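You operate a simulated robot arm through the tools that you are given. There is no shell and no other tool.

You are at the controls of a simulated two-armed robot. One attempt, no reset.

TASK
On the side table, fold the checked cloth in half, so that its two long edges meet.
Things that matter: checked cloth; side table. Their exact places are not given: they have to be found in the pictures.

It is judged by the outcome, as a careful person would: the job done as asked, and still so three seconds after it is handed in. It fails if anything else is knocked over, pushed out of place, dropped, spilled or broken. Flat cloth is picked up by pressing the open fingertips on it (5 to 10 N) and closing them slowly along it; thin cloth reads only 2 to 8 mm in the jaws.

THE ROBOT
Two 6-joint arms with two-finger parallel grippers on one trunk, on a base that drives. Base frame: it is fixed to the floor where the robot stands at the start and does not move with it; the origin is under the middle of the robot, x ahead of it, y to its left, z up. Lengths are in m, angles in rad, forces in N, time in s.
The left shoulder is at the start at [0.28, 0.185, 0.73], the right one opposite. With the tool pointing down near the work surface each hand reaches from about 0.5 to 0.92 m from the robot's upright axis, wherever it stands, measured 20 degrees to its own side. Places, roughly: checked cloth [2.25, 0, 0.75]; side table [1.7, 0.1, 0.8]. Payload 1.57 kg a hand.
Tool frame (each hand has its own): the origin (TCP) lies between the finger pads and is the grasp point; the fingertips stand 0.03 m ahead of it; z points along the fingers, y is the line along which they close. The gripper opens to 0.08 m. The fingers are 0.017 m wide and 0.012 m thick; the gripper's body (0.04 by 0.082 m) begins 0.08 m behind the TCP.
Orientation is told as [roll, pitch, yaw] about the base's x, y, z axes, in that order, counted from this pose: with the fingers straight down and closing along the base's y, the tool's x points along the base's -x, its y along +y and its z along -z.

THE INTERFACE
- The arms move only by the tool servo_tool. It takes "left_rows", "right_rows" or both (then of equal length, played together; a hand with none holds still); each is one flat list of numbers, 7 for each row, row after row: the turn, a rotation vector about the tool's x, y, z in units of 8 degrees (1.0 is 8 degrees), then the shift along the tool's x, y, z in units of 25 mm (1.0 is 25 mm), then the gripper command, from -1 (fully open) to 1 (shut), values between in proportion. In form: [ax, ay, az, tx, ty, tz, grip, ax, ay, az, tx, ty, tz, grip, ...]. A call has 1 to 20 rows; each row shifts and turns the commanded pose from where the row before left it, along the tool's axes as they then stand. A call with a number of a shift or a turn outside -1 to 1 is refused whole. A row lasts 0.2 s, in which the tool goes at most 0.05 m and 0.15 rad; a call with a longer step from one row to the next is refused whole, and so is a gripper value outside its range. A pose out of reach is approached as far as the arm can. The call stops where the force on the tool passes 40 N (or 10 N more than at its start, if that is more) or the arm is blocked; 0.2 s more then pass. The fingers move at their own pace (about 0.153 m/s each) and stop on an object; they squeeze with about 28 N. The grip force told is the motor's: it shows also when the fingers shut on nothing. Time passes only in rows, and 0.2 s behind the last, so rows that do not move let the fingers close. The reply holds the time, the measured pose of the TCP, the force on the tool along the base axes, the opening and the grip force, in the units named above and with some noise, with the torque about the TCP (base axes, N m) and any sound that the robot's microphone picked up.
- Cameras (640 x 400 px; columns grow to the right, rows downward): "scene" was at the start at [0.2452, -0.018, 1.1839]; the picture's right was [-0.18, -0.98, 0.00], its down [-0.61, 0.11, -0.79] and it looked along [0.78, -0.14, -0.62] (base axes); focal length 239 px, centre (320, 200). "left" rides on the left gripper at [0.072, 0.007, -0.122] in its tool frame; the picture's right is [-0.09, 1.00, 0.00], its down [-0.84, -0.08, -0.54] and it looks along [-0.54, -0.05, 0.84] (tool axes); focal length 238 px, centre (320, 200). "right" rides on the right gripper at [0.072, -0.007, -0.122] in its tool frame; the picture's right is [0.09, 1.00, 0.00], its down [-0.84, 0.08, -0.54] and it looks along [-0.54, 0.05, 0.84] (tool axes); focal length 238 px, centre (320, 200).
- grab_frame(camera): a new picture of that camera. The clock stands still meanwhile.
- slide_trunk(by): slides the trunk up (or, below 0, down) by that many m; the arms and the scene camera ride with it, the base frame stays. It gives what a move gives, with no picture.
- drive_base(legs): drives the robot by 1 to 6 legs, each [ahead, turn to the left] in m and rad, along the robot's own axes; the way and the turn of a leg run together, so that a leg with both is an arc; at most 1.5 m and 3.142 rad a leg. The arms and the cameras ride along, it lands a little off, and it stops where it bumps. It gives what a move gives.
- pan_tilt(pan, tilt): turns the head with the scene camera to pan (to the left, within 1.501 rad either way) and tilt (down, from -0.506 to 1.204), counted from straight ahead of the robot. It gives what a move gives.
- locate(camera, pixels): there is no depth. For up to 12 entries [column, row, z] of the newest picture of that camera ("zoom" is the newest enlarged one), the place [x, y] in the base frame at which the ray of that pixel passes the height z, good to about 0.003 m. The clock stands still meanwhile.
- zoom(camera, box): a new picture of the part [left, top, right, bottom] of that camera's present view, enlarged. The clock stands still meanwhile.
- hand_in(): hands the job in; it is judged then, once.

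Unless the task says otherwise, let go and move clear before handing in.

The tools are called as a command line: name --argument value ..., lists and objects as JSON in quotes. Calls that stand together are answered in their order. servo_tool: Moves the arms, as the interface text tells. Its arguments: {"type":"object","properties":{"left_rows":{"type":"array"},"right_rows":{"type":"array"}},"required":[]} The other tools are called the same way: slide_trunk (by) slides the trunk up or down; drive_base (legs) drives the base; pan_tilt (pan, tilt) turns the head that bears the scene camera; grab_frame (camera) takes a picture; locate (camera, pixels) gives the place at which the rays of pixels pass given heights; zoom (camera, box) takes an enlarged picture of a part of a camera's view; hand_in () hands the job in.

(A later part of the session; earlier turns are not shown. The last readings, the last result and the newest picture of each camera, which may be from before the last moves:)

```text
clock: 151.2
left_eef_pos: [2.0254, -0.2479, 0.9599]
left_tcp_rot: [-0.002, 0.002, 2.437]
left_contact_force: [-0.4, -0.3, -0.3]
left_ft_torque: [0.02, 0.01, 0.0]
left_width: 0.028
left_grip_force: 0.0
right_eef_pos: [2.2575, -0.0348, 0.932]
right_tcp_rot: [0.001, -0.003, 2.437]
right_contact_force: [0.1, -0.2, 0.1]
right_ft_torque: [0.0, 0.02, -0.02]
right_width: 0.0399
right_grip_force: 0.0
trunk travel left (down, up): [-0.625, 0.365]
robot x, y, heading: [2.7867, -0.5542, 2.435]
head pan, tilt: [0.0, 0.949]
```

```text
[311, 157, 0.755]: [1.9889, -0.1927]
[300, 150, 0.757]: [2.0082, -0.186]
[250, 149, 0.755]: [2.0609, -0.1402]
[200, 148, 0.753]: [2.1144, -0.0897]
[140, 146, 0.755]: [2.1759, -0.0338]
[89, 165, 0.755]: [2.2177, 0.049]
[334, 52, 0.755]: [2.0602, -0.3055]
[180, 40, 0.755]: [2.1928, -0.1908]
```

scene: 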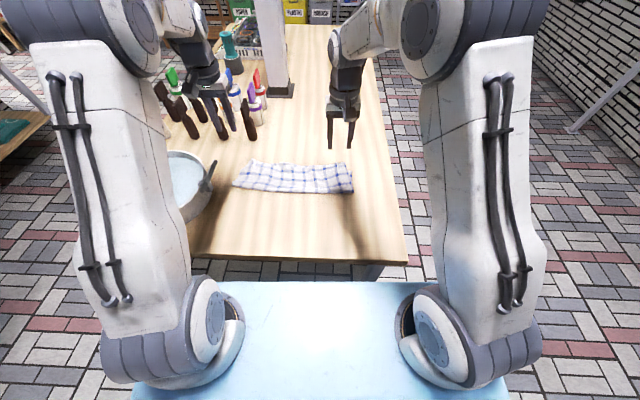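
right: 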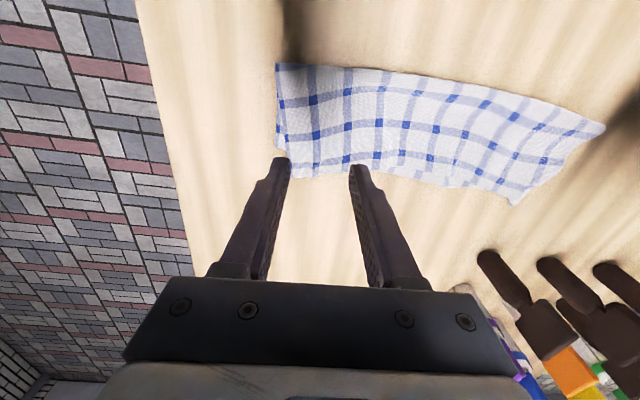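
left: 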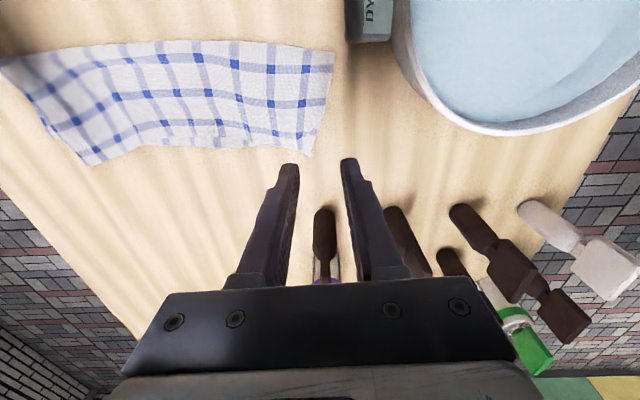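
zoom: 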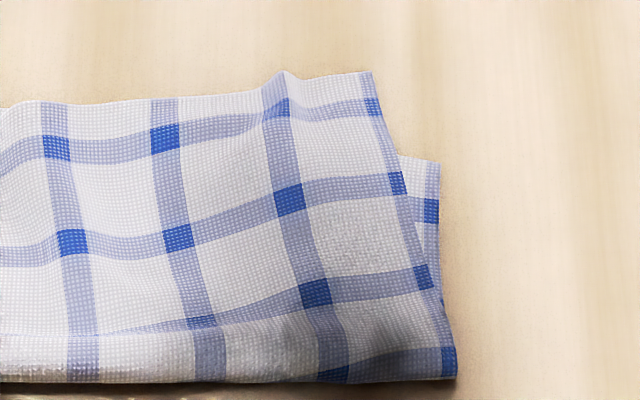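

Top right corner is at (0.830, -0.085), lower right corner at (0.787, -0.106). I'll grip the top corner where it lies alone on the table, with the right hand at (0.813, -0.048).

servo_tool --right_rows '[0, 0, 0, -0.6, 0.03, 0.5, 0.1, 0, 0, 0, -0.6, 0.03, 0.8, 0.1, 0, 0, 0, -0.6, 0.03, 0.9, 0.1, 0, 0, 0, -0.5, 0.03, 0.95, 0.1, 0, 0, 0, -0.4, 0.03, 0.95, 0.1, 0, 0, 0, -0.14, 0.02, 0.9, 0.1, 0, 0, 0, 0, 0, 0.35, 0.1, 0, 0, 0, 0, 0, 0, 0.1]'

zoom --camera "right" --box '[200, 60, 440, 210]'

```text
clock: 153.0
left_eef_pos: [2.0256, -0.2477, 0.96]
left_tcp_rot: [0.0, 0.0, 2.436]
left_contact_force: [0.0, -0.4, -0.4]
left_ft_torque: [0.03, 0.03, -0.01]
left_width: 0.028
left_grip_force: 0.1
right_eef_pos: [2.2035, 0.0067, 0.7984]
right_tcp_rot: [-0.001, -0.002, 2.438]
right_contact_force: [-0.5, 0.1, 0.3]
right_ft_torque: [-0.01, -0.01, 0.02]
right_width: 0.0361
right_grip_force: 0.1
trunk travel left (down, up): [-0.625, 0.365]
robot x, y, heading: [2.7889, -0.5559, 2.436]
head pan, tilt: [0.0, 0.949]
```

```text
2.67 times, centred on (320, 135) of right
```

zoom: 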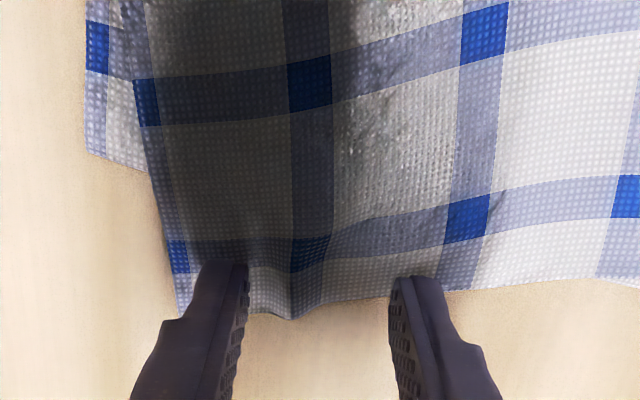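

Well placed on the single layer. Pressing and closing.

servo_tool --right_rows '[0, 0, 0, 0, 0, 0.2, 0.1, 0, 0, 0, 0, 0, 0.08, 0.1, 0, 0, 0, 0, 0, 0, 0.1]'

servo_tool --right_rows '[0, 0, 0, 0, 0, 0.03, 0.1, 0, 0, 0, 0, 0, 0, 0.1]'

```text
clock: 153.8
left_eef_pos: [2.026, -0.2477, 0.9591]
left_tcp_rot: [0.0, 0.0, 2.437]
left_contact_force: [0.4, 0.5, 0.5]
left_ft_torque: [0.0, 0.0, -0.02]
left_width: 0.0281
left_grip_force: 0.1
right_eef_pos: [2.2034, 0.0084, 0.7904]
right_tcp_rot: [0.001, -0.004, 2.436]
right_contact_force: [2.4, 0.4, 7.9]
right_ft_torque: [-0.07, -0.03, 0.0]
right_width: 0.0358
right_grip_force: 0.0
trunk travel left (down, up): [-0.625, 0.365]
robot x, y, heading: [2.7886, -0.5565, 2.435]
head pan, tilt: [0.0, 0.949]
```

```text
clock: 154.4
left_eef_pos: [2.0267, -0.246, 0.9611]
left_tcp_rot: [0.001, -0.002, 2.436]
left_contact_force: [-0.6, -0.1, -0.6]
left_ft_torque: [-0.01, -0.01, 0.01]
left_width: 0.0281
left_grip_force: 0.1
right_eef_pos: [2.2028, 0.0069, 0.792]
right_tcp_rot: [0.001, -0.004, 2.437]
right_contact_force: [4.5, 0.8, 15.6]
right_ft_torque: [-0.15, -0.1, 0.03]
right_width: 0.0361
right_grip_force: 0.0
trunk travel left (down, up): [-0.625, 0.365]
robot x, y, heading: [2.7912, -0.5541, 2.434]
head pan, tilt: [0.0, 0.949]
```

servo_tool --right_rows '[0, 0, 0, 0, 0, -0.01, 0.2, 0, 0, 0, 0, 0, 0, 0.3, 0, 0, 0, 0, 0, 0, 0.4, 0, 0, 0, 0, 0, 0, 0.5, 0, 0, 0, 0, 0, 0, 0.6, 0, 0, 0, 0, 0, 0, 0.7, 0, 0, 0, 0, 0, 0, 0.8, 0, 0, 0, 0, 0, 0, 0.9, 0, 0, 0, 0, 0, 0, 1, 0, 0, 0, 0, 0, 0, 1]'

zoom --camera "right" --box '[200, 60, 440, 210]'

```text
clock: 156.6
left_eef_pos: [2.0261, -0.2482, 0.9605]
left_tcp_rot: [0.0, -0.001, 2.437]
left_contact_force: [-0.5, 0.8, 0.8]
left_ft_torque: [0.01, 0.02, 0.01]
left_width: 0.0278
left_grip_force: 0.0
right_eef_pos: [2.2032, 0.0061, 0.7913]
right_tcp_rot: [0.0, -0.004, 2.437]
right_contact_force: [-1.1, -2.3, 15.0]
right_ft_torque: [-0.14, 0.0, -0.02]
right_width: 0.0037
right_grip_force: 25.3
trunk travel left (down, up): [-0.625, 0.365]
robot x, y, heading: [2.7906, -0.5552, 2.437]
head pan, tilt: [0.0, 0.949]
```

```text
2.67 times, centred on (320, 135) of right
```

zoom: 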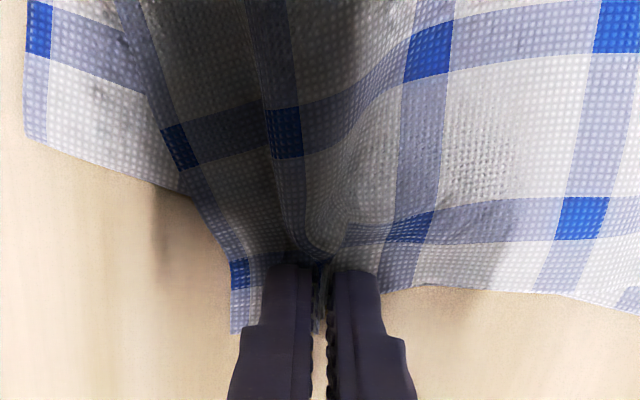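

Held (3.7 mm) with the corner flap pointing outward. I'll lift, swing back toward me so the right half of the fold rolls back, then bring the corner forward onto the lower corner.

servo_tool --right_rows '[0, 0, 0, 0, 0, -0.3, 1, 0, 0, 0, 0.2, 0, -0.7, 1, 0, 0, 0, 0.6, -0.1, -0.8, 1, 0, 0, 0, 0.8, -0.2, -0.7, 1, 0, 0, 0, 0.9, -0.2, -0.4, 1, 0, 0, 0, 0.9, -0.2, 0, 1, 0, 0, 0, 0.7, -0.2, 0.1, 1, 0, 0, 0, 0.4, -0.1, 0.2, 1, 0, 0, 0, 0, 0, 0, 1]'

zoom --camera "scene" --box '[220, 110, 380, 210]'

grab_frame --camera "right"

grab_frame --camera "left"

```text
clock: 158.6
left_eef_pos: [2.0247, -0.2486, 0.9619]
left_tcp_rot: [0.001, 0.0, 2.436]
left_contact_force: [-0.5, -0.2, 0.2]
left_ft_torque: [0.01, 0.0, 0.0]
left_width: 0.0279
left_grip_force: 0.0
right_eef_pos: [2.3062, -0.048, 0.8557]
right_tcp_rot: [-0.001, -0.001, 2.436]
right_contact_force: [0.2, 0.6, -1.0]
right_ft_torque: [-0.01, 0.02, -0.01]
right_width: 0.0039
right_grip_force: 24.1
trunk travel left (down, up): [-0.625, 0.365]
robot x, y, heading: [2.7829, -0.5578, 2.441]
head pan, tilt: [0.0, 0.949]
```

```text
4.00 times, centred on (300, 160) of scene
```

zoom: 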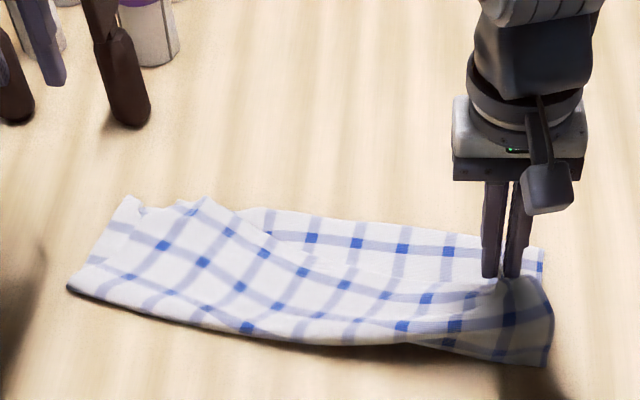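

```text
taken
```

right: 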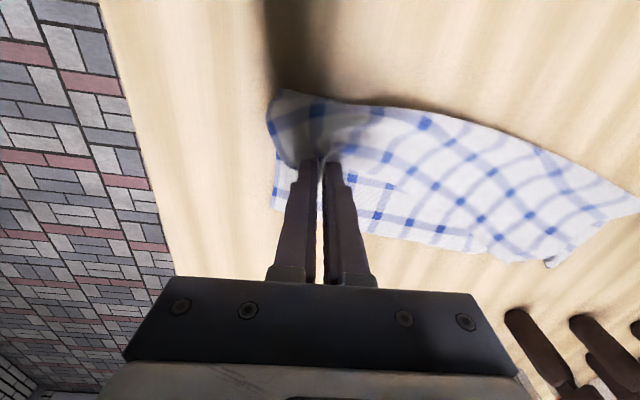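

```text
taken
```

left: 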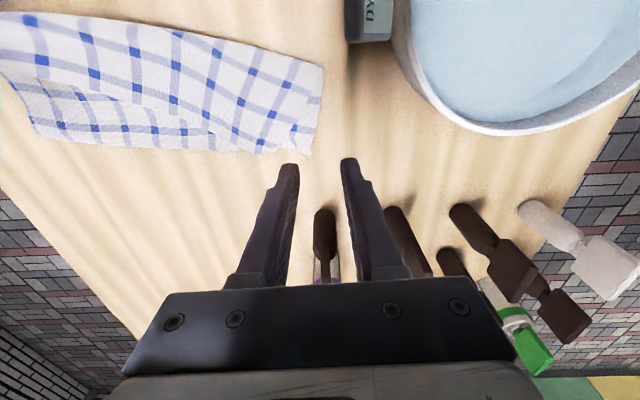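

The right half has opened up well, with the lower panel lying flat beneath. I'll locate the lower panel's far edge and right corner now.

locate --camera "right" --pixels '[[272, 207, 0.753], [360, 231, 0.753], [430, 243, 0.753], [490, 253, 0.753], [550, 266, 0.753], [268, 100, 0.76]]'

locate --camera "left" --pixels '[[310, 155, 0.753], [260, 152, 0.753], [200, 150, 0.753], [130, 146, 0.753], [40, 136, 0.753], [323, 70, 0.755]]'

zoom --camera "left" --box '[100, 40, 340, 190]'

zoom --camera "right" --box '[250, 80, 570, 280]'

```text
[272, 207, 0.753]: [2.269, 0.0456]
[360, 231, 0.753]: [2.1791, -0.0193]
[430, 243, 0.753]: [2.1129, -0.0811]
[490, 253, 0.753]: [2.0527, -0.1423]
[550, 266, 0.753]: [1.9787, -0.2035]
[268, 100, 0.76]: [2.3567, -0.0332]
```

```text
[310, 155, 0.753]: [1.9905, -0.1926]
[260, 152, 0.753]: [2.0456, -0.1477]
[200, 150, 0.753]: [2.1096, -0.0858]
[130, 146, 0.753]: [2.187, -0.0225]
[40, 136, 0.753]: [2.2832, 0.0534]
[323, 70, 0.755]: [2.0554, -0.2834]
```

```text
2.67 times, centred on (220, 115) of left
```

zoom: 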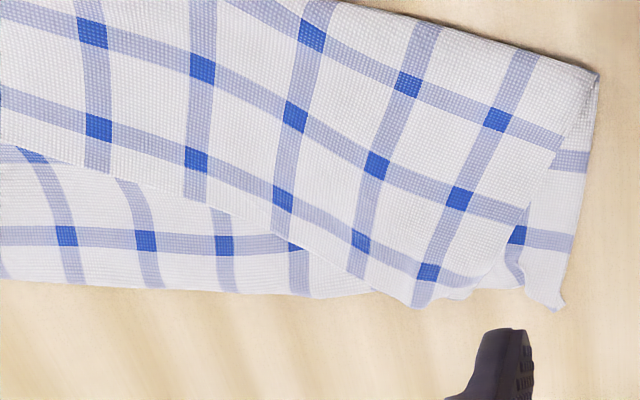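

```text
2.00 times, centred on (410, 180) of right
```

zoom: 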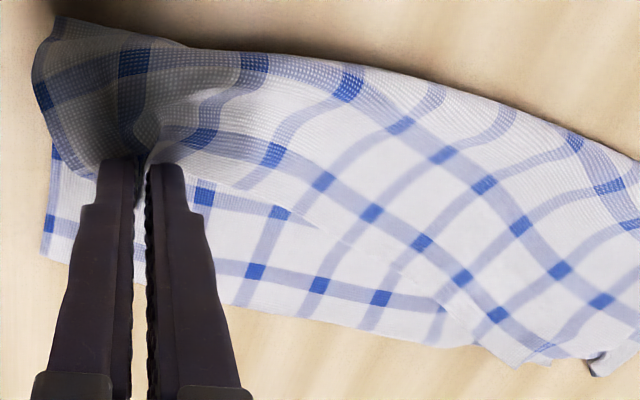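

The top's left corner is still curled. Cleanest is to redo the hanging fold with wider grips: I'll peel the top layer back toward me with the right hand so the lower panel's far corners lie bare, then grip those again.

servo_tool --right_rows '[0, 0, 0, 0.6, 0.3, -0.2, 1, 0, 0, 0, 0.6, 0.3, -0.2, 1, 0, 0, 0, 0.6, 0.3, 0, 1, 0, 0, 0, 0.7, 0.3, 0, 1, 0, 0, 0, 0.8, 0.3, 0, 1, 0, 0, 0, 0.8, 0.3, 0.2, 1, 0, 0, 0, 0.8, 0.3, 0.4, 1, 0, 0, 0, 0.7, 0.3, 0.5, 1, 0, 0, 0, 0.5, 0.2, 0.6, 1, 0, 0, 0, 0.3, 0, 0.6, 1, 0, 0, 0, 0, 0, 0, 1]'

zoom --camera "scene" --box '[220, 120, 400, 240]'

grab_frame --camera "left"

```text
clock: 161.0
left_eef_pos: [2.0264, -0.2478, 0.9595]
left_tcp_rot: [0.001, -0.001, 2.438]
left_contact_force: [-1.3, 0.8, 1.6]
left_ft_torque: [0.01, 0.02, -0.01]
left_width: 0.0278
left_grip_force: 0.3
right_eef_pos: [2.3849, -0.2014, 0.8064]
right_tcp_rot: [0.0, -0.002, 2.437]
right_contact_force: [0.1, 1.0, 0.0]
right_ft_torque: [0.02, -0.02, 0.0]
right_width: 0.0039
right_grip_force: 24.9
trunk travel left (down, up): [-0.625, 0.365]
robot x, y, heading: [2.785, -0.557, 2.44]
head pan, tilt: [0.0, 0.949]
```

```text
3.33 times, centred on (310, 180) of scene
```

zoom: 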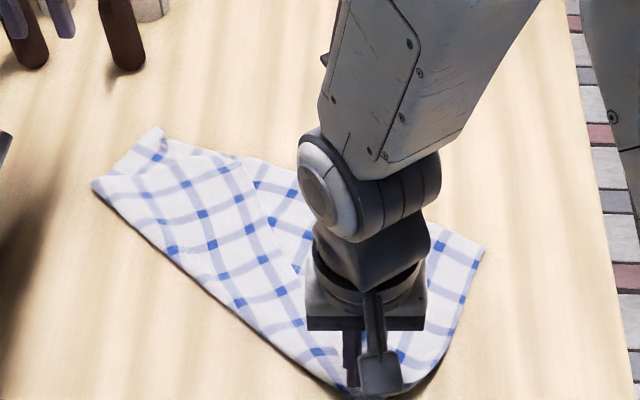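

```text
taken
```

left: 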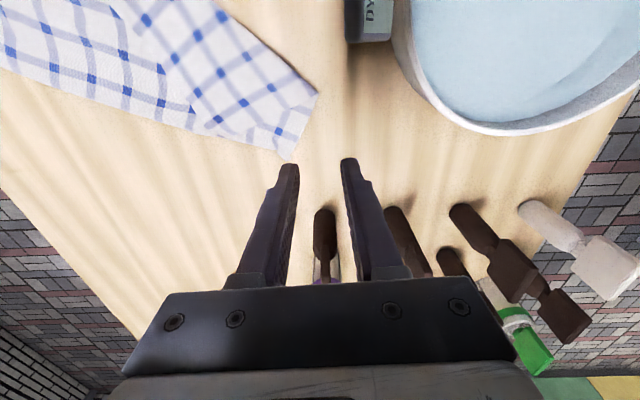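

The top peels over toward me and the far edge is mostly bare. I'll let go with the right hand, rise, and look.

servo_tool --right_rows '[0, 0, 0, 0, 0, 0.3, 1, 0, 0, 0, 0, 0, 0, 0.5, 0, 0, 0, 0, 0, 0, 0, 0, 0, 0, 0, 0, -0.5, 0, 0, 0, 0, 0, 0, -1, 0, 0, 0, 0, 0, -0.6, -1, 0, 0, 0, 0, 0, -0.8, -1, 0, 0, 0, 0, 0, -0.8, -1, 0, 0, 0, 0, 0, -0.8, -0.5, 0, 0, 0, 0, 0, -0.8, 0, 0, 0, 0, 0, 0, -0.8, 0, 0]'

zoom --camera "scene" --box '[220, 120, 400, 240]'

grab_frame --camera "right"

```text
clock: 163.4
left_eef_pos: [2.0241, -0.2474, 0.9597]
left_tcp_rot: [0.0, 0.0, 2.437]
left_contact_force: [-0.2, 0.5, -0.3]
left_ft_torque: [0.0, -0.01, 0.01]
left_width: 0.028
left_grip_force: 0.1
right_eef_pos: [2.4603, -0.1123, 0.9228]
right_tcp_rot: [0.0, -0.002, 2.437]
right_contact_force: [-0.2, -0.4, 0.0]
right_ft_torque: [0.01, -0.02, 0.01]
right_width: 0.0401
right_grip_force: 0.0
trunk travel left (down, up): [-0.625, 0.365]
robot x, y, heading: [2.7873, -0.5558, 2.437]
head pan, tilt: [0.0, 0.949]
```

```text
3.33 times, centred on (310, 180) of scene
```

zoom: 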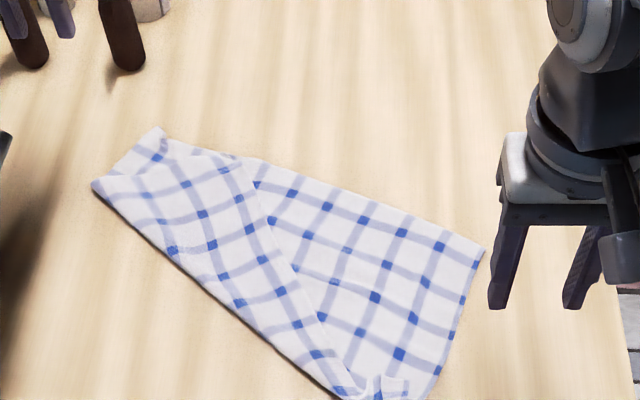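

```text
taken
```

right: 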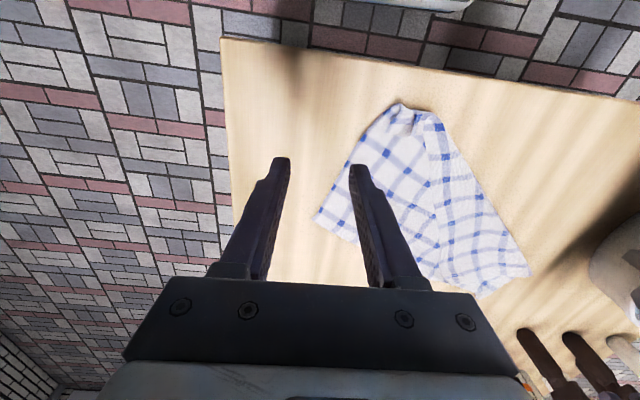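

The top still covers the left end; TR lies near zoom (395,385). I'll measure and pull TR on to where it belongs when flat, so the left end uncovers too.

locate --camera "zoom" --pixels '[[158, 130, 0.753], [485, 248, 0.753], [340, 385, 0.757], [405, 385, 0.757], [430, 395, 0.757], [93, 185, 0.755]]'

locate --camera "right" --pixels '[[398, 104, 0.757], [432, 113, 0.757], [440, 128, 0.757], [315, 222, 0.753], [360, 165, 0.753], [412, 125, 0.765]]'

zoom --camera "right" --box '[330, 90, 490, 190]'

```text
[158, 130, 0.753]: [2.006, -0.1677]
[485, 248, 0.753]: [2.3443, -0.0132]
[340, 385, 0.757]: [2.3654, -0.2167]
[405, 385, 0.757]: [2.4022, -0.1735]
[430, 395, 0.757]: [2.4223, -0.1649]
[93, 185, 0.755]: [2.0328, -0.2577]
```

```text
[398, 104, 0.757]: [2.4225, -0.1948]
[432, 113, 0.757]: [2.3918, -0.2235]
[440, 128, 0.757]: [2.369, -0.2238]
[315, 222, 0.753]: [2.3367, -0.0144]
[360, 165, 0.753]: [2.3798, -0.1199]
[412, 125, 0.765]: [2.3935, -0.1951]
```

```text
4.00 times, centred on (410, 140) of right
```

zoom: 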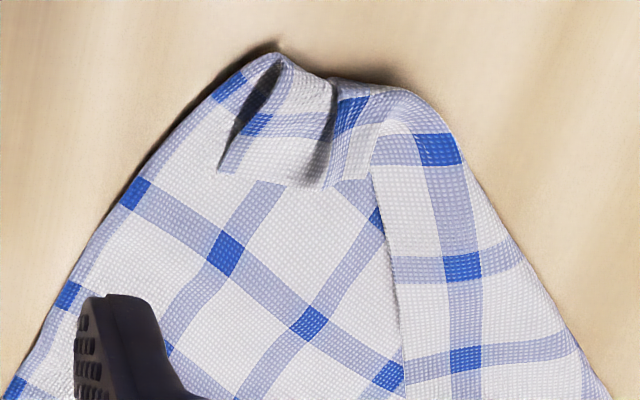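

Fully flattening would run into the basin, so instead I'll carry TR back over to BR: the left part is still folded well. The gather of TR stands at right-cam (412,125); I'll go back to it with the right hand.

servo_tool --right_rows '[0, 0, 0, 0, 0.93, 0, 0.2, 0, 0, 0, 0, 0.93, 0.2, 0.2, 0, 0, 0, 0, 0.93, 0.5, 0.2, 0, 0, 0, 0, 0.93, 0.8, 0.2, 0, 0, 0, 0, 0.93, 0.9, 0.2, 0, 0, 0, 0, 0, 0.9, 0.2, 0, 0, 0, 0, 0, 0.9, 0.2, 0, 0, 0, 0, 0, 0.5, 0.2, 0, 0, 0, 0, 0, 0, 0.2]'

zoom --camera "right" --box '[200, 60, 440, 210]'

```text
clock: 165.4
left_eef_pos: [2.0253, -0.2469, 0.9598]
left_tcp_rot: [0.0, -0.001, 2.434]
left_contact_force: [-0.6, 0.3, 0.3]
left_ft_torque: [0.02, 0.0, 0.0]
left_width: 0.0279
left_grip_force: 0.1
right_eef_pos: [2.3858, -0.2009, 0.8061]
right_tcp_rot: [0.0, -0.003, 2.436]
right_contact_force: [0.1, -0.6, 0.7]
right_ft_torque: [-0.01, 0.0, 0.01]
right_width: 0.0318
right_grip_force: 0.0
trunk travel left (down, up): [-0.625, 0.365]
robot x, y, heading: [2.7881, -0.5551, 2.436]
head pan, tilt: [0.0, 0.949]
```

```text
2.67 times, centred on (320, 135) of right
```

zoom: 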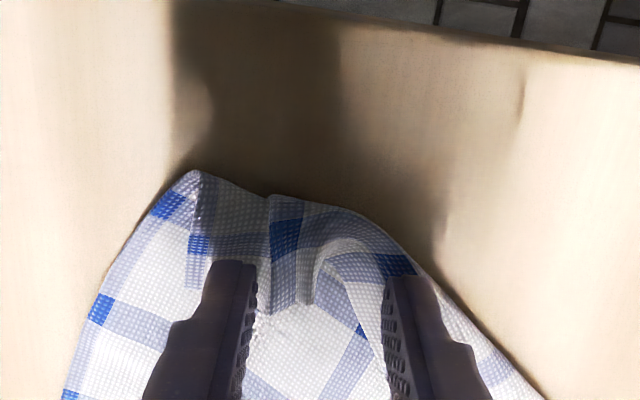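

The gather stands between the fingers (zoom (270-345,240-310)). Lowering slightly and closing on it without pressing.

servo_tool --right_rows '[0, 0, 0, 0, 0, 0.28, 0.2, 0, 0, 0, 0, 0, 0, 0.35, 0, 0, 0, 0, 0, 0, 0.5, 0, 0, 0, 0, 0, 0, 0.65, 0, 0, 0, 0, 0, 0, 0.8, 0, 0, 0, 0, 0, 0, 0.95, 0, 0, 0, 0, 0, 0, 1, 0, 0, 0, 0, 0, 0, 1, 0, 0, 0, 0, 0, -0.4, 1, 0, 0, 0, 0, 0, -0.6, 1, 0, 0, 0, 0, 0, -0.6, 1, 0, 0, 0, 0, 0, 0, 1]'

zoom --camera "right" --box '[200, 60, 440, 210]'

zoom --camera "scene" --box '[220, 120, 400, 240]'

```text
clock: 168.0
left_eef_pos: [2.0259, -0.2479, 0.9605]
left_tcp_rot: [0.001, -0.001, 2.437]
left_contact_force: [0.0, 0.3, 0.8]
left_ft_torque: [0.04, -0.03, 0.04]
left_width: 0.028
left_grip_force: 0.1
right_eef_pos: [2.3841, -0.2012, 0.8401]
right_tcp_rot: [0.002, -0.003, 2.435]
right_contact_force: [0.2, 0.2, -1.1]
right_ft_torque: [0.01, -0.01, 0.01]
right_width: 0.003
right_grip_force: 24.2
trunk travel left (down, up): [-0.625, 0.365]
robot x, y, heading: [2.7891, -0.5507, 2.436]
head pan, tilt: [0.0, 0.949]
```

```text
2.67 times, centred on (320, 135) of right
```

zoom: 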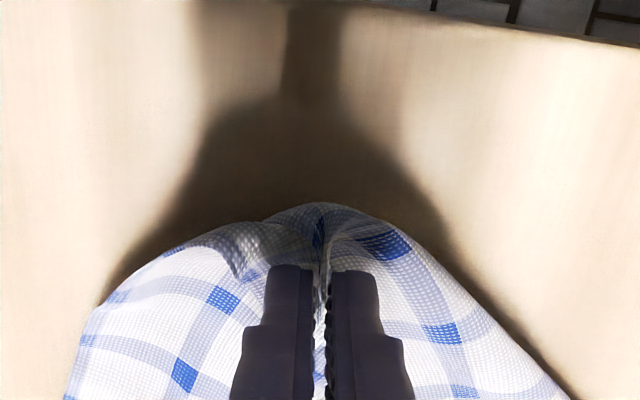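

```text
3.33 times, centred on (310, 180) of scene
```

zoom: 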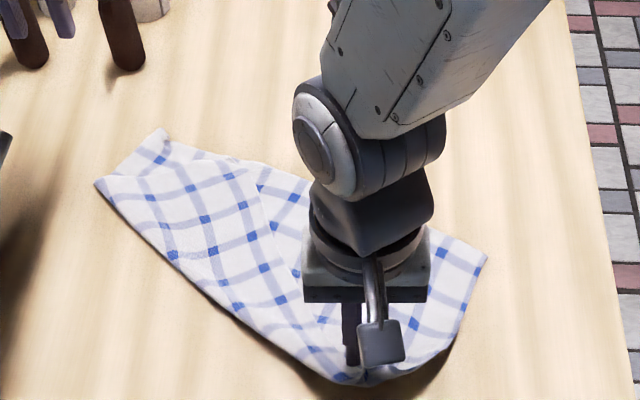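

Holding 3 mm. I'll lift, turn the jaw 37° to match the lower edge, and carry TR forward toward BR at (2.341,-0.014).

servo_tool --right_rows '[0, 0, 0, 0, 0, -0.9, 1, 0, 0, 0, 0, 0, -0.9, 1, 0, 0, 0.92, 0, 0, 0, 1, 0, 0, 0.92, 0, 0, 0, 1, 0, 0, 0.92, 0, 0, 0, 1, 0, 0, 0.92, 0, 0, 0, 1, 0, 0, 0.92, 0, 0, 0, 1, 0, 0, 0, -0.7, 0.13, 0, 1, 0, 0, 0, -0.7, 0.13, 0, 1, 0, 0, 0, -0.7, 0.13, 0, 1, 0, 0, 0, -0.7, 0.13, 0, 1, 0, 0, 0, 0, 0, 0, 1]'

grab_frame --camera "right"

zoom --camera "scene" --box '[220, 100, 400, 220]'

grab_frame --camera "left"

```text
clock: 170.6
left_eef_pos: [2.0257, -0.2471, 0.9603]
left_tcp_rot: [0.001, 0.0, 2.436]
left_contact_force: [0.4, 0.3, 0.1]
left_ft_torque: [0.02, -0.02, -0.01]
left_width: 0.028
left_grip_force: 0.1
right_eef_pos: [2.359, -0.1367, 0.8825]
right_tcp_rot: [0.002, -0.002, 1.793]
right_contact_force: [1.1, 0.6, -0.1]
right_ft_torque: [0.01, -0.01, 0.03]
right_width: 0.0033
right_grip_force: 24.3
trunk travel left (down, up): [-0.625, 0.365]
robot x, y, heading: [2.7841, -0.552, 2.443]
head pan, tilt: [0.0, 0.949]
```

```text
taken
```

right: 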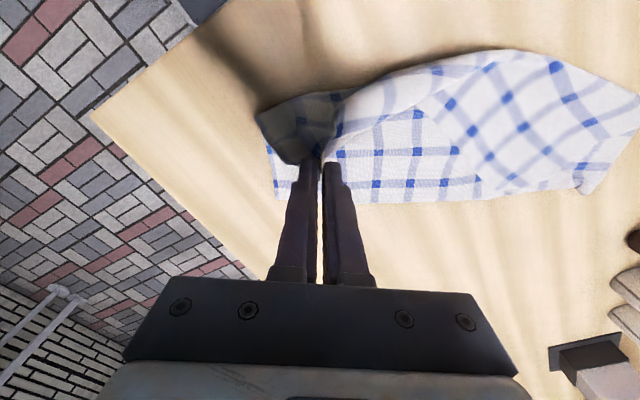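

```text
3.33 times, centred on (310, 160) of scene
```

zoom: 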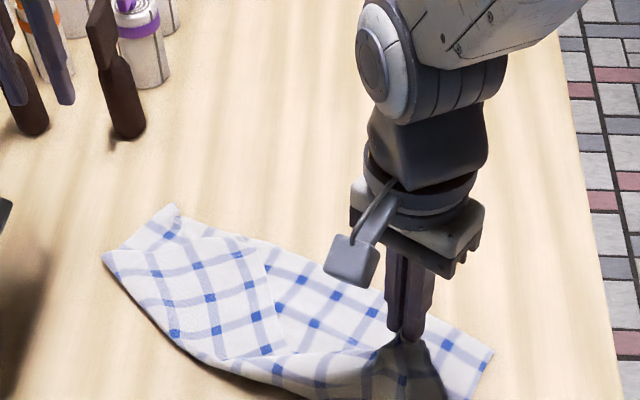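

```text
taken
```

left: 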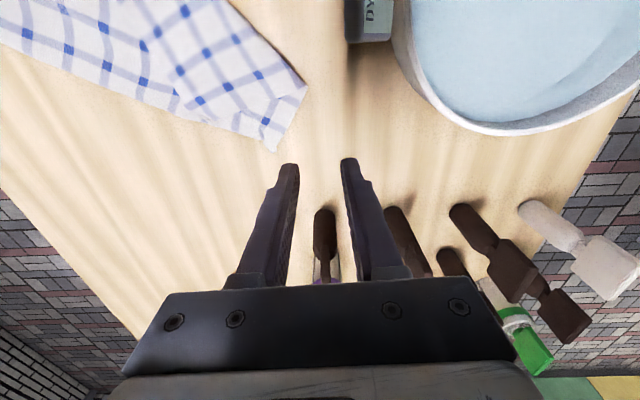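

Now the right camera is aligned with the lower panel: its far edge runs along row ~201 with BR at (275,199). Measuring.

locate --camera "right" --pixels '[[275, 199, 0.753], [350, 203, 0.753], [450, 201, 0.753], [510, 200, 0.753], [590, 193, 0.755]]'

zoom --camera "right" --box '[230, 60, 470, 210]'

zoom --camera "right" --box '[440, 50, 640, 210]'

```text
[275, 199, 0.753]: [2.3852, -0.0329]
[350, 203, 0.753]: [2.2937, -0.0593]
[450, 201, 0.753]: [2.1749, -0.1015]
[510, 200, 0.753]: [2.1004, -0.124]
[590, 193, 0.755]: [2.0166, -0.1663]
```

```text
2.67 times, centred on (350, 135) of right
```

zoom: 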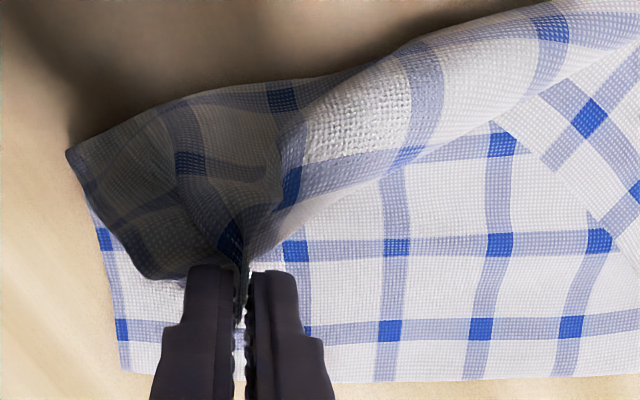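

```text
2.50 times, centred on (540, 130) of right
```

zoom: 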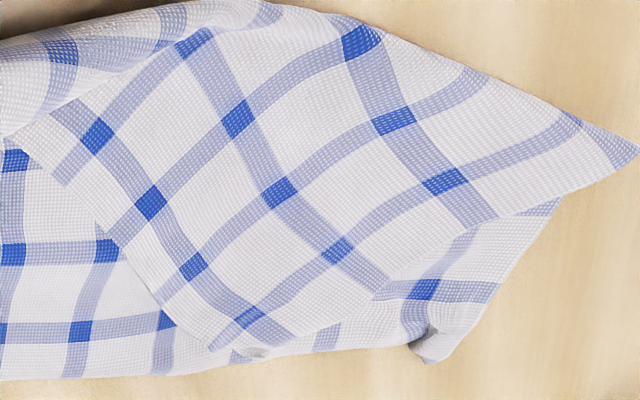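

I'll bring TR forward and down onto BR now, keeping hold of it.

servo_tool --right_rows '[0, 0, 0, -0.55, -0.094, 0, 1, 0, 0, 0, -0.55, -0.094, 0.3, 1, 0, 0, 0, -0.55, -0.094, 0.5, 1, 0, 0, 0, -0.55, -0.094, 0.8, 1, 0, 0, 0, -0.55, -0.094, 0.8, 1, 0, 0, 0, -0.55, -0.094, 0.7, 1, 0, 0, 0, 0, 0, 0.15, 1, 0, 0, 0, 0, 0, 0, 1]'

grab_frame --camera "right"

zoom --camera "right" --box '[230, 60, 470, 210]'

grab_frame --camera "left"

zoom --camera "scene" --box '[220, 110, 380, 210]'

```text
clock: 172.4
left_eef_pos: [2.0252, -0.2469, 0.9609]
left_tcp_rot: [0.0, 0.0, 2.437]
left_contact_force: [0.9, 0.7, 0.2]
left_ft_torque: [-0.01, -0.02, -0.05]
left_width: 0.0279
left_grip_force: 0.1
right_eef_pos: [2.3508, -0.0514, 0.8025]
right_tcp_rot: [0.001, -0.002, 1.793]
right_contact_force: [-0.2, -0.8, -0.3]
right_ft_torque: [-0.01, -0.02, 0.07]
right_width: 0.0032
right_grip_force: 24.7
trunk travel left (down, up): [-0.625, 0.365]
robot x, y, heading: [2.7913, -0.5557, 2.433]
head pan, tilt: [0.0, 0.949]
```

```text
taken
```

right: 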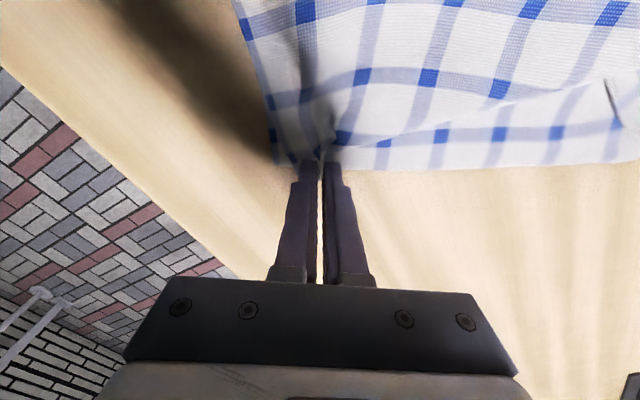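

```text
2.67 times, centred on (350, 135) of right
```

zoom: 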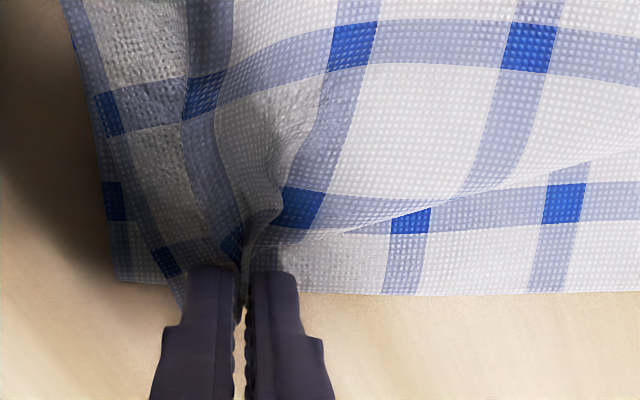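

```text
taken
```

left: 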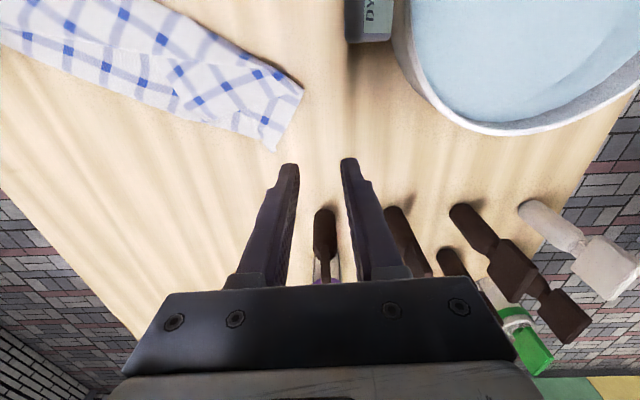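

```text
4.00 times, centred on (300, 160) of scene
```

zoom: 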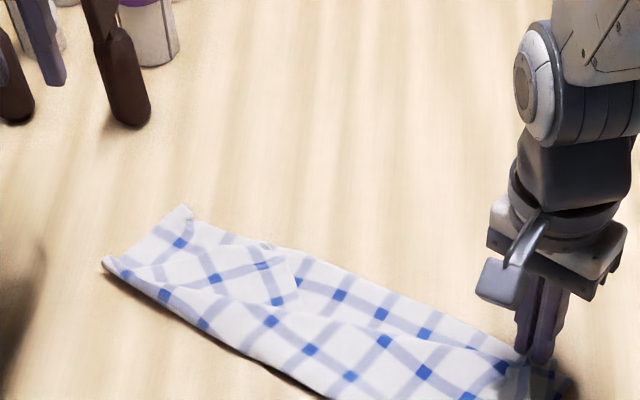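

TR now lies at BR. The left end still needs straightening; I'll zoom there.

zoom --camera "left" --box '[120, 20, 320, 160]'

zoom --camera "scene" --box '[235, 150, 315, 200]'

locate --camera "left" --pixels '[[275, 150, 0.753], [302, 92, 0.755], [240, 135, 0.757], [190, 105, 0.757], [165, 105, 0.753]]'

```text
2.86 times, centred on (220, 90) of left
```

zoom: 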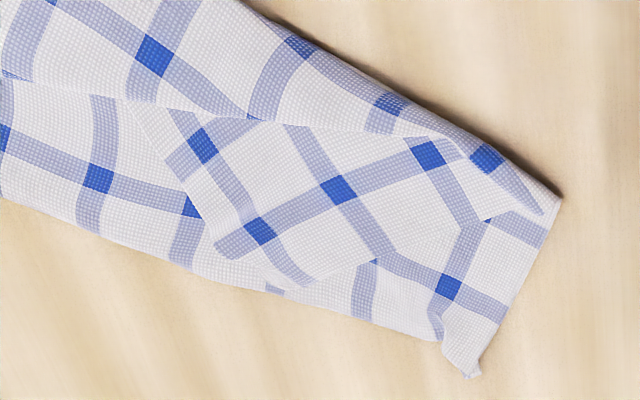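

```text
8.00 times, centred on (275, 175) of scene
```

zoom: 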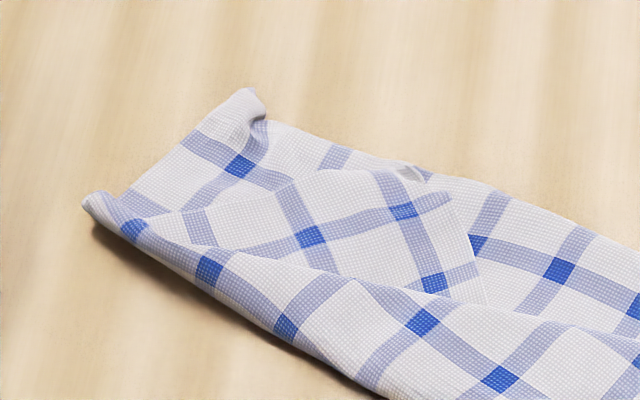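

```text
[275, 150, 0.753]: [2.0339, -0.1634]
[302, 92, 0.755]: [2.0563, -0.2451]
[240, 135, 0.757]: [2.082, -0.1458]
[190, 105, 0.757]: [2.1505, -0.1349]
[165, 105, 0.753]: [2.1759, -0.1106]
```

The left part of the top layer got pulled inward and pleated, its corner TL now near left-cam (216,119). With TR still held, I'll bring the left hand over TL to catch its standing tuck, then lift both to hang the cloth free and lay it flat again in a good place.

servo_tool --left_rows '[0, 0, 0, 0, -0.92, 0, 0.2, 0, 0, 0, 0, -0.92, 0.3, 0.2, 0, 0, 0, 0, -0.92, 0.6, 0.2, 0, 0, 0, 0, -0.92, 0.9, 0.2, 0, 0, 0, 0, -0.92, 0.9, 0.2, 0, 0, 0, 0, -0.92, 0.9, 0.2, 0, 0, 0, 0, 0, 0, 0.2]'

grab_frame --camera "left"

zoom --camera "left" --box '[200, 40, 440, 190]'

zoom --camera "right" --box '[440, 40, 640, 165]'

```text
clock: 174.0
left_eef_pos: [2.1151, -0.1405, 0.8703]
left_tcp_rot: [-0.001, 0.0, 2.437]
left_contact_force: [0.0, 0.5, -0.2]
left_ft_torque: [0.01, -0.02, 0.02]
left_width: 0.0319
left_grip_force: 0.1
right_eef_pos: [2.3507, -0.0511, 0.8032]
right_tcp_rot: [0.001, -0.002, 1.795]
right_contact_force: [0.4, 0.2, 0.3]
right_ft_torque: [-0.01, -0.03, 0.0]
right_width: 0.0032
right_grip_force: 24.2
trunk travel left (down, up): [-0.625, 0.365]
robot x, y, heading: [2.7887, -0.5533, 2.438]
head pan, tilt: [0.0, 0.949]
```

```text
taken
```

left: 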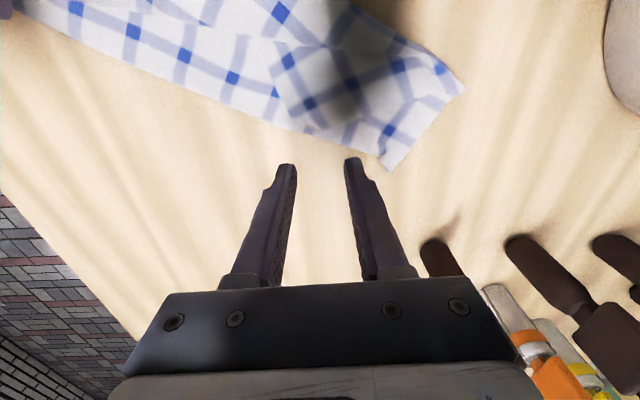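

```text
2.67 times, centred on (320, 115) of left
```

zoom: 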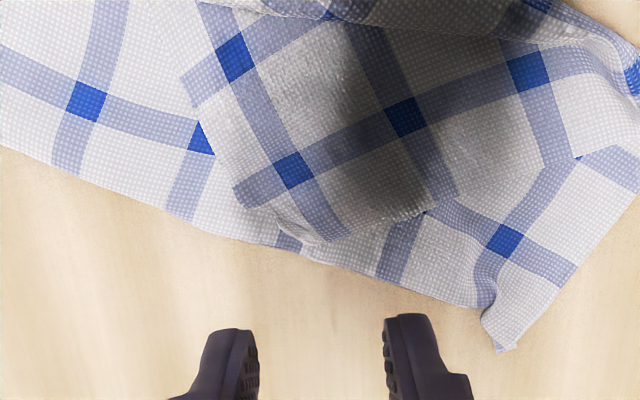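

```text
3.20 times, centred on (540, 102) of right
```

zoom: 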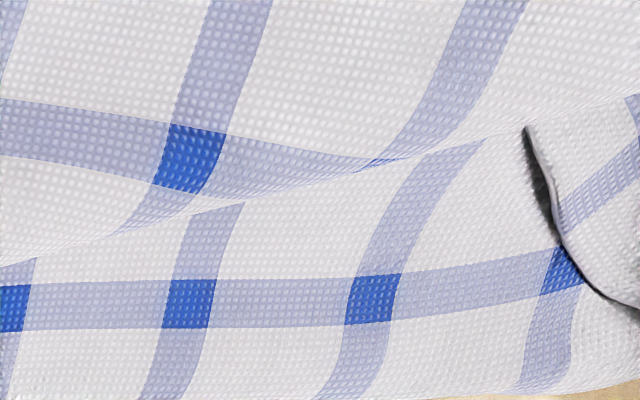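

TL's corner is actually nearly open here (zoom ~(265,240)); it just lies 8 cm from BL (500,345). I'll grip the top near TL lightly with the jaw turned along its long edge, then carry it to BL while TR stays held.

locate --camera "left" --pixels '[[299, 130, 0.757], [291, 88, 0.757], [387, 169, 0.753], [267, 70, 0.757], [284, 116, 0.757], [359, 119, 0.757], [100, 73, 0.753]]'

locate --camera "right" --pixels '[[274, 166, 0.753], [450, 166, 0.753], [600, 163, 0.753]]'

```text
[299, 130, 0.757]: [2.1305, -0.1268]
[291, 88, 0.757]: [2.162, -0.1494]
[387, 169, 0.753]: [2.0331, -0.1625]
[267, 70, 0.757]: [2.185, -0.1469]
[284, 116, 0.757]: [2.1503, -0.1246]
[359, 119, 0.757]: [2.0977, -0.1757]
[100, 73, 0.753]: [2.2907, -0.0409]
```

```text
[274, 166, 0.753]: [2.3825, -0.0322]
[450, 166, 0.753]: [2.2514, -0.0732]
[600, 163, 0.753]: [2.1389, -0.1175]
```

I'll shift the left hand over the grip point (2.166,-0.147) and turn the jaw 82° so it closes along TL's long edge.

servo_tool --left_rows '[0, 0, 0, 0.86, -0.565, 0, 0.2, 0, 0, 0, 0.86, -0.565, 0, 0.2, 0, 0, 0.936, 0, 0, 0, 0.2, 0, 0, 0.936, 0, 0, 0, 0.2, 0, 0, 0.936, 0, 0, 0, 0.2, 0, 0, 0.936, 0, 0, 0, 0.2, 0, 0, 0.936, 0, 0, 0, 0.2, 0, 0, 0.936, 0, 0, 0, 0.2, 0, 0, 0.936, 0, 0, 0, 0.2, 0, 0, 0.936, 0, 0, 0, 0.2, 0, 0, 0.936, 0, 0, 0, 0.2, 0, 0, 0.936, 0, 0, 0, 0.2, 0, 0, 0.936, 0, 0, 0, 0.2, 0, 0, 0, 0, 0, 0, 0.2]'

grab_frame --camera "left"

grab_frame --camera "scene"

```text
clock: 177.0
left_eef_pos: [2.1651, -0.1475, 0.8697]
left_tcp_rot: [-0.001, 0.0, 0.997]
left_contact_force: [0.9, 0.5, -0.2]
left_ft_torque: [-0.02, 0.02, -0.02]
left_width: 0.0318
left_grip_force: 0.1
right_eef_pos: [2.3508, -0.0507, 0.8033]
right_tcp_rot: [0.002, -0.002, 1.796]
right_contact_force: [-0.3, -0.6, -0.3]
right_ft_torque: [-0.02, 0.03, 0.04]
right_width: 0.0032
right_grip_force: 24.3
trunk travel left (down, up): [-0.625, 0.365]
robot x, y, heading: [2.7824, -0.5539, 2.44]
head pan, tilt: [0.0, 0.949]
```

```text
taken
```

left: 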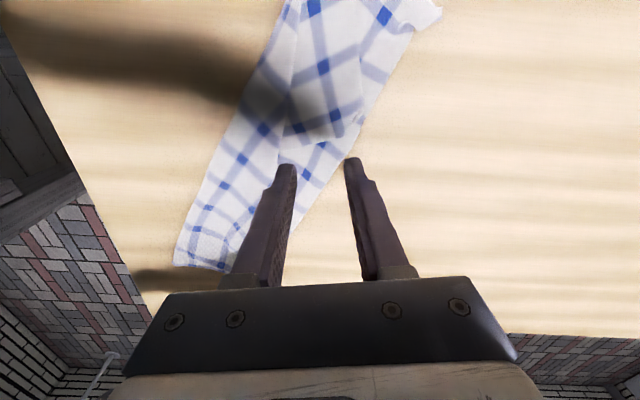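

```text
taken
```

scene: 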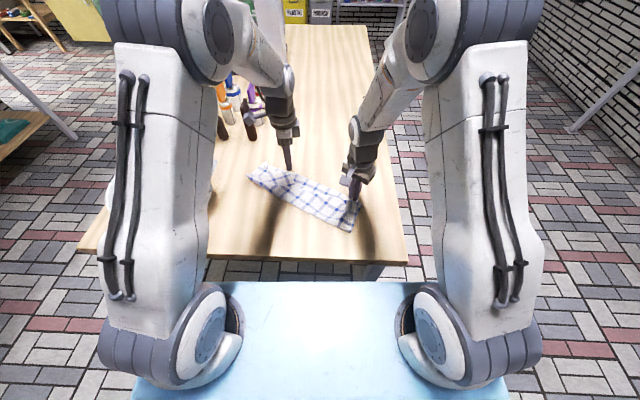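

The view is aligned now: TL's long edge runs near row 138 with the corner to the right (~(352,132)). Locating.

zoom --camera "left" --box '[240, 60, 400, 160]'

locate --camera "left" --pixels '[[283, 135, 0.757], [310, 142, 0.757], [343, 138, 0.757], [360, 110, 0.757], [375, 80, 0.757]]'

```text
4.00 times, centred on (320, 110) of left
```

zoom: 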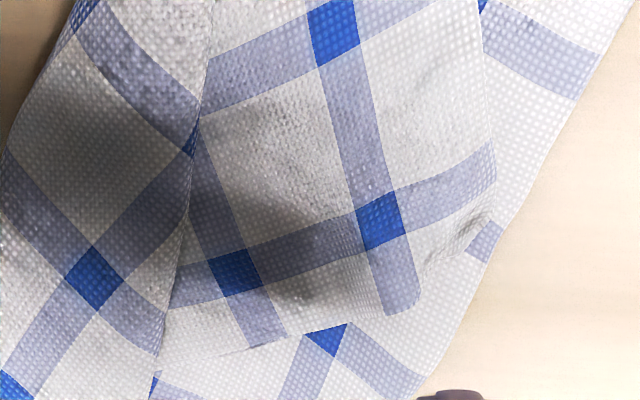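

```text
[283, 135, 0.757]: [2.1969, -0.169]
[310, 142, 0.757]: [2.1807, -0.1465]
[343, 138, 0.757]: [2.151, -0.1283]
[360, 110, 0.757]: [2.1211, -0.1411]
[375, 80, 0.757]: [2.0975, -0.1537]
```

The long edge runs along zoom (155,368)-(350,322), then a small crease at the corner. I'll shift 12 mm inward along the edge and lower gently.

servo_tool --left_rows '[0, 0, 0, -0.1, -0.48, 0.4, 0.2, 0, 0, 0, 0, 0, 0.8, 0.2, 0, 0, 0, 0, 0, 0.8, 0.2, 0, 0, 0, 0, 0, 0.8, 0.2, 0, 0, 0, 0, 0, 0.1, 0.2, 0, 0, 0, 0, 0, 0, 0.2]'

zoom --camera "left" --box '[200, 60, 440, 210]'

```text
clock: 178.4
left_eef_pos: [2.175, -0.1553, 0.7989]
left_tcp_rot: [-0.001, 0.0, 0.999]
left_contact_force: [0.2, -0.3, 0.1]
left_ft_torque: [0.0, 0.0, -0.05]
left_width: 0.0323
left_grip_force: 0.0
right_eef_pos: [2.3511, -0.0519, 0.803]
right_tcp_rot: [0.002, -0.002, 1.794]
right_contact_force: [0.3, -0.1, 0.5]
right_ft_torque: [-0.03, 0.01, 0.02]
right_width: 0.0036
right_grip_force: 24.1
trunk travel left (down, up): [-0.625, 0.365]
robot x, y, heading: [2.7888, -0.556, 2.439]
head pan, tilt: [0.0, 0.949]
```

```text
2.67 times, centred on (320, 135) of left
```

zoom: 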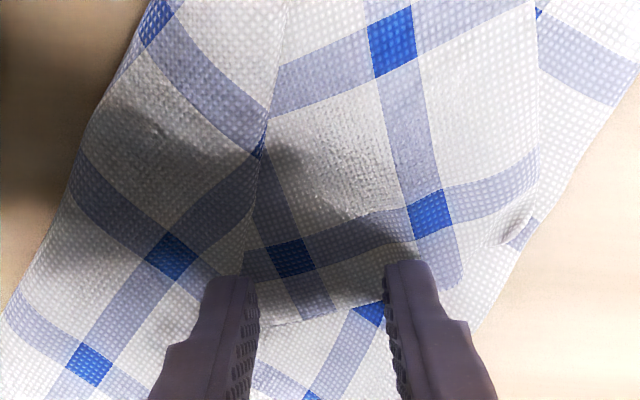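

The left finger rests over the pleat; I'll narrow the opening to 24 mm and shift 10 mm outward so both fingers sit on the TL piece.

servo_tool --left_rows '[0, 0, 0, 0, 0, -0.2, 0.4, 0, 0, 0, 0, 0.4, 0, 0.4, 0, 0, 0, 0, 0, 0.2, 0.4, 0, 0, 0, 0, 0, 0.1, 0.4, 0, 0, 0, 0, 0, 0, 0.4]'

zoom --camera "left" --box '[200, 60, 440, 210]'

```text
clock: 179.6
left_eef_pos: [2.1677, -0.1492, 0.7965]
left_tcp_rot: [0.0, -0.002, 0.998]
left_contact_force: [-0.4, 0.4, 0.6]
left_ft_torque: [0.0, 0.02, 0.01]
left_width: 0.0241
left_grip_force: 0.1
right_eef_pos: [2.3517, -0.0508, 0.8039]
right_tcp_rot: [0.002, -0.001, 1.795]
right_contact_force: [-1.6, 0.1, -0.4]
right_ft_torque: [0.01, 0.01, 0.04]
right_width: 0.0032
right_grip_force: 24.0
trunk travel left (down, up): [-0.625, 0.365]
robot x, y, heading: [2.7895, -0.5533, 2.436]
head pan, tilt: [0.0, 0.949]
```

```text
2.67 times, centred on (320, 135) of left
```

zoom: 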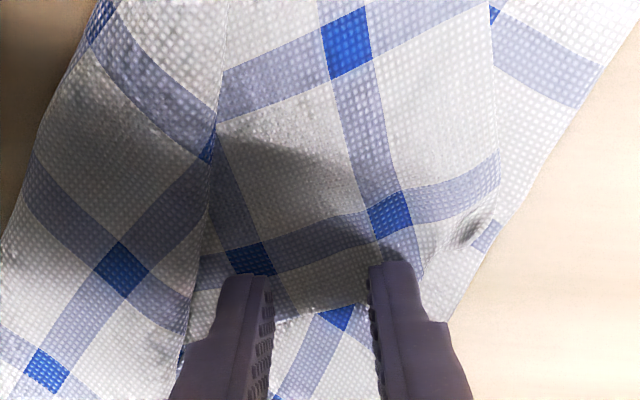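

Both fingers are on the TL piece now. Lowering in tiny steps to a light touch of about 3 N.

servo_tool --left_rows '[0, 0, 0, 0, 0, 0.06, 0.4, 0, 0, 0, 0, 0, 0, 0.4]'

servo_tool --left_rows '[0, 0, 0, 0, 0, 0.03, 0.4, 0, 0, 0, 0, 0, 0, 0.4]'

```text
clock: 180.2
left_eef_pos: [2.1673, -0.1467, 0.7934]
left_tcp_rot: [0.002, 0.0, 0.999]
left_contact_force: [-0.8, 0.5, 1.0]
left_ft_torque: [0.04, -0.01, -0.01]
left_width: 0.0241
left_grip_force: 0.0
right_eef_pos: [2.3519, -0.0506, 0.8042]
right_tcp_rot: [0.002, -0.003, 1.793]
right_contact_force: [0.3, -0.1, -0.7]
right_ft_torque: [0.0, 0.01, 0.07]
right_width: 0.0031
right_grip_force: 24.4
trunk travel left (down, up): [-0.625, 0.365]
robot x, y, heading: [2.7854, -0.555, 2.435]
head pan, tilt: [0.0, 0.949]
```

```text
clock: 180.8
left_eef_pos: [2.1672, -0.1482, 0.7921]
left_tcp_rot: [0.001, 0.0, 0.999]
left_contact_force: [0.6, -0.5, 1.0]
left_ft_torque: [0.01, -0.03, -0.01]
left_width: 0.0237
left_grip_force: 0.1
right_eef_pos: [2.352, -0.0519, 0.8044]
right_tcp_rot: [0.001, 0.0, 1.794]
right_contact_force: [-0.1, 0.1, 0.1]
right_ft_torque: [0.02, -0.01, 0.03]
right_width: 0.0031
right_grip_force: 24.6
trunk travel left (down, up): [-0.625, 0.365]
robot x, y, heading: [2.7888, -0.5545, 2.439]
head pan, tilt: [0.0, 0.949]
```

servo_tool --left_rows '[0, 0, 0, 0, 0, 0.02, 0.4, 0, 0, 0, 0, 0, 0, 0.4]'

```text
clock: 181.4
left_eef_pos: [2.1671, -0.1482, 0.793]
left_tcp_rot: [0.0, 0.001, 0.998]
left_contact_force: [0.5, 0.9, 1.5]
left_ft_torque: [0.03, 0.03, 0.02]
left_width: 0.024
left_grip_force: 0.1
right_eef_pos: [2.3503, -0.0513, 0.8055]
right_tcp_rot: [-0.001, -0.002, 1.794]
right_contact_force: [0.0, 0.5, 0.1]
right_ft_torque: [-0.04, 0.01, 0.0]
right_width: 0.0034
right_grip_force: 24.0
trunk travel left (down, up): [-0.625, 0.365]
robot x, y, heading: [2.7863, -0.5571, 2.438]
head pan, tilt: [0.0, 0.949]
```

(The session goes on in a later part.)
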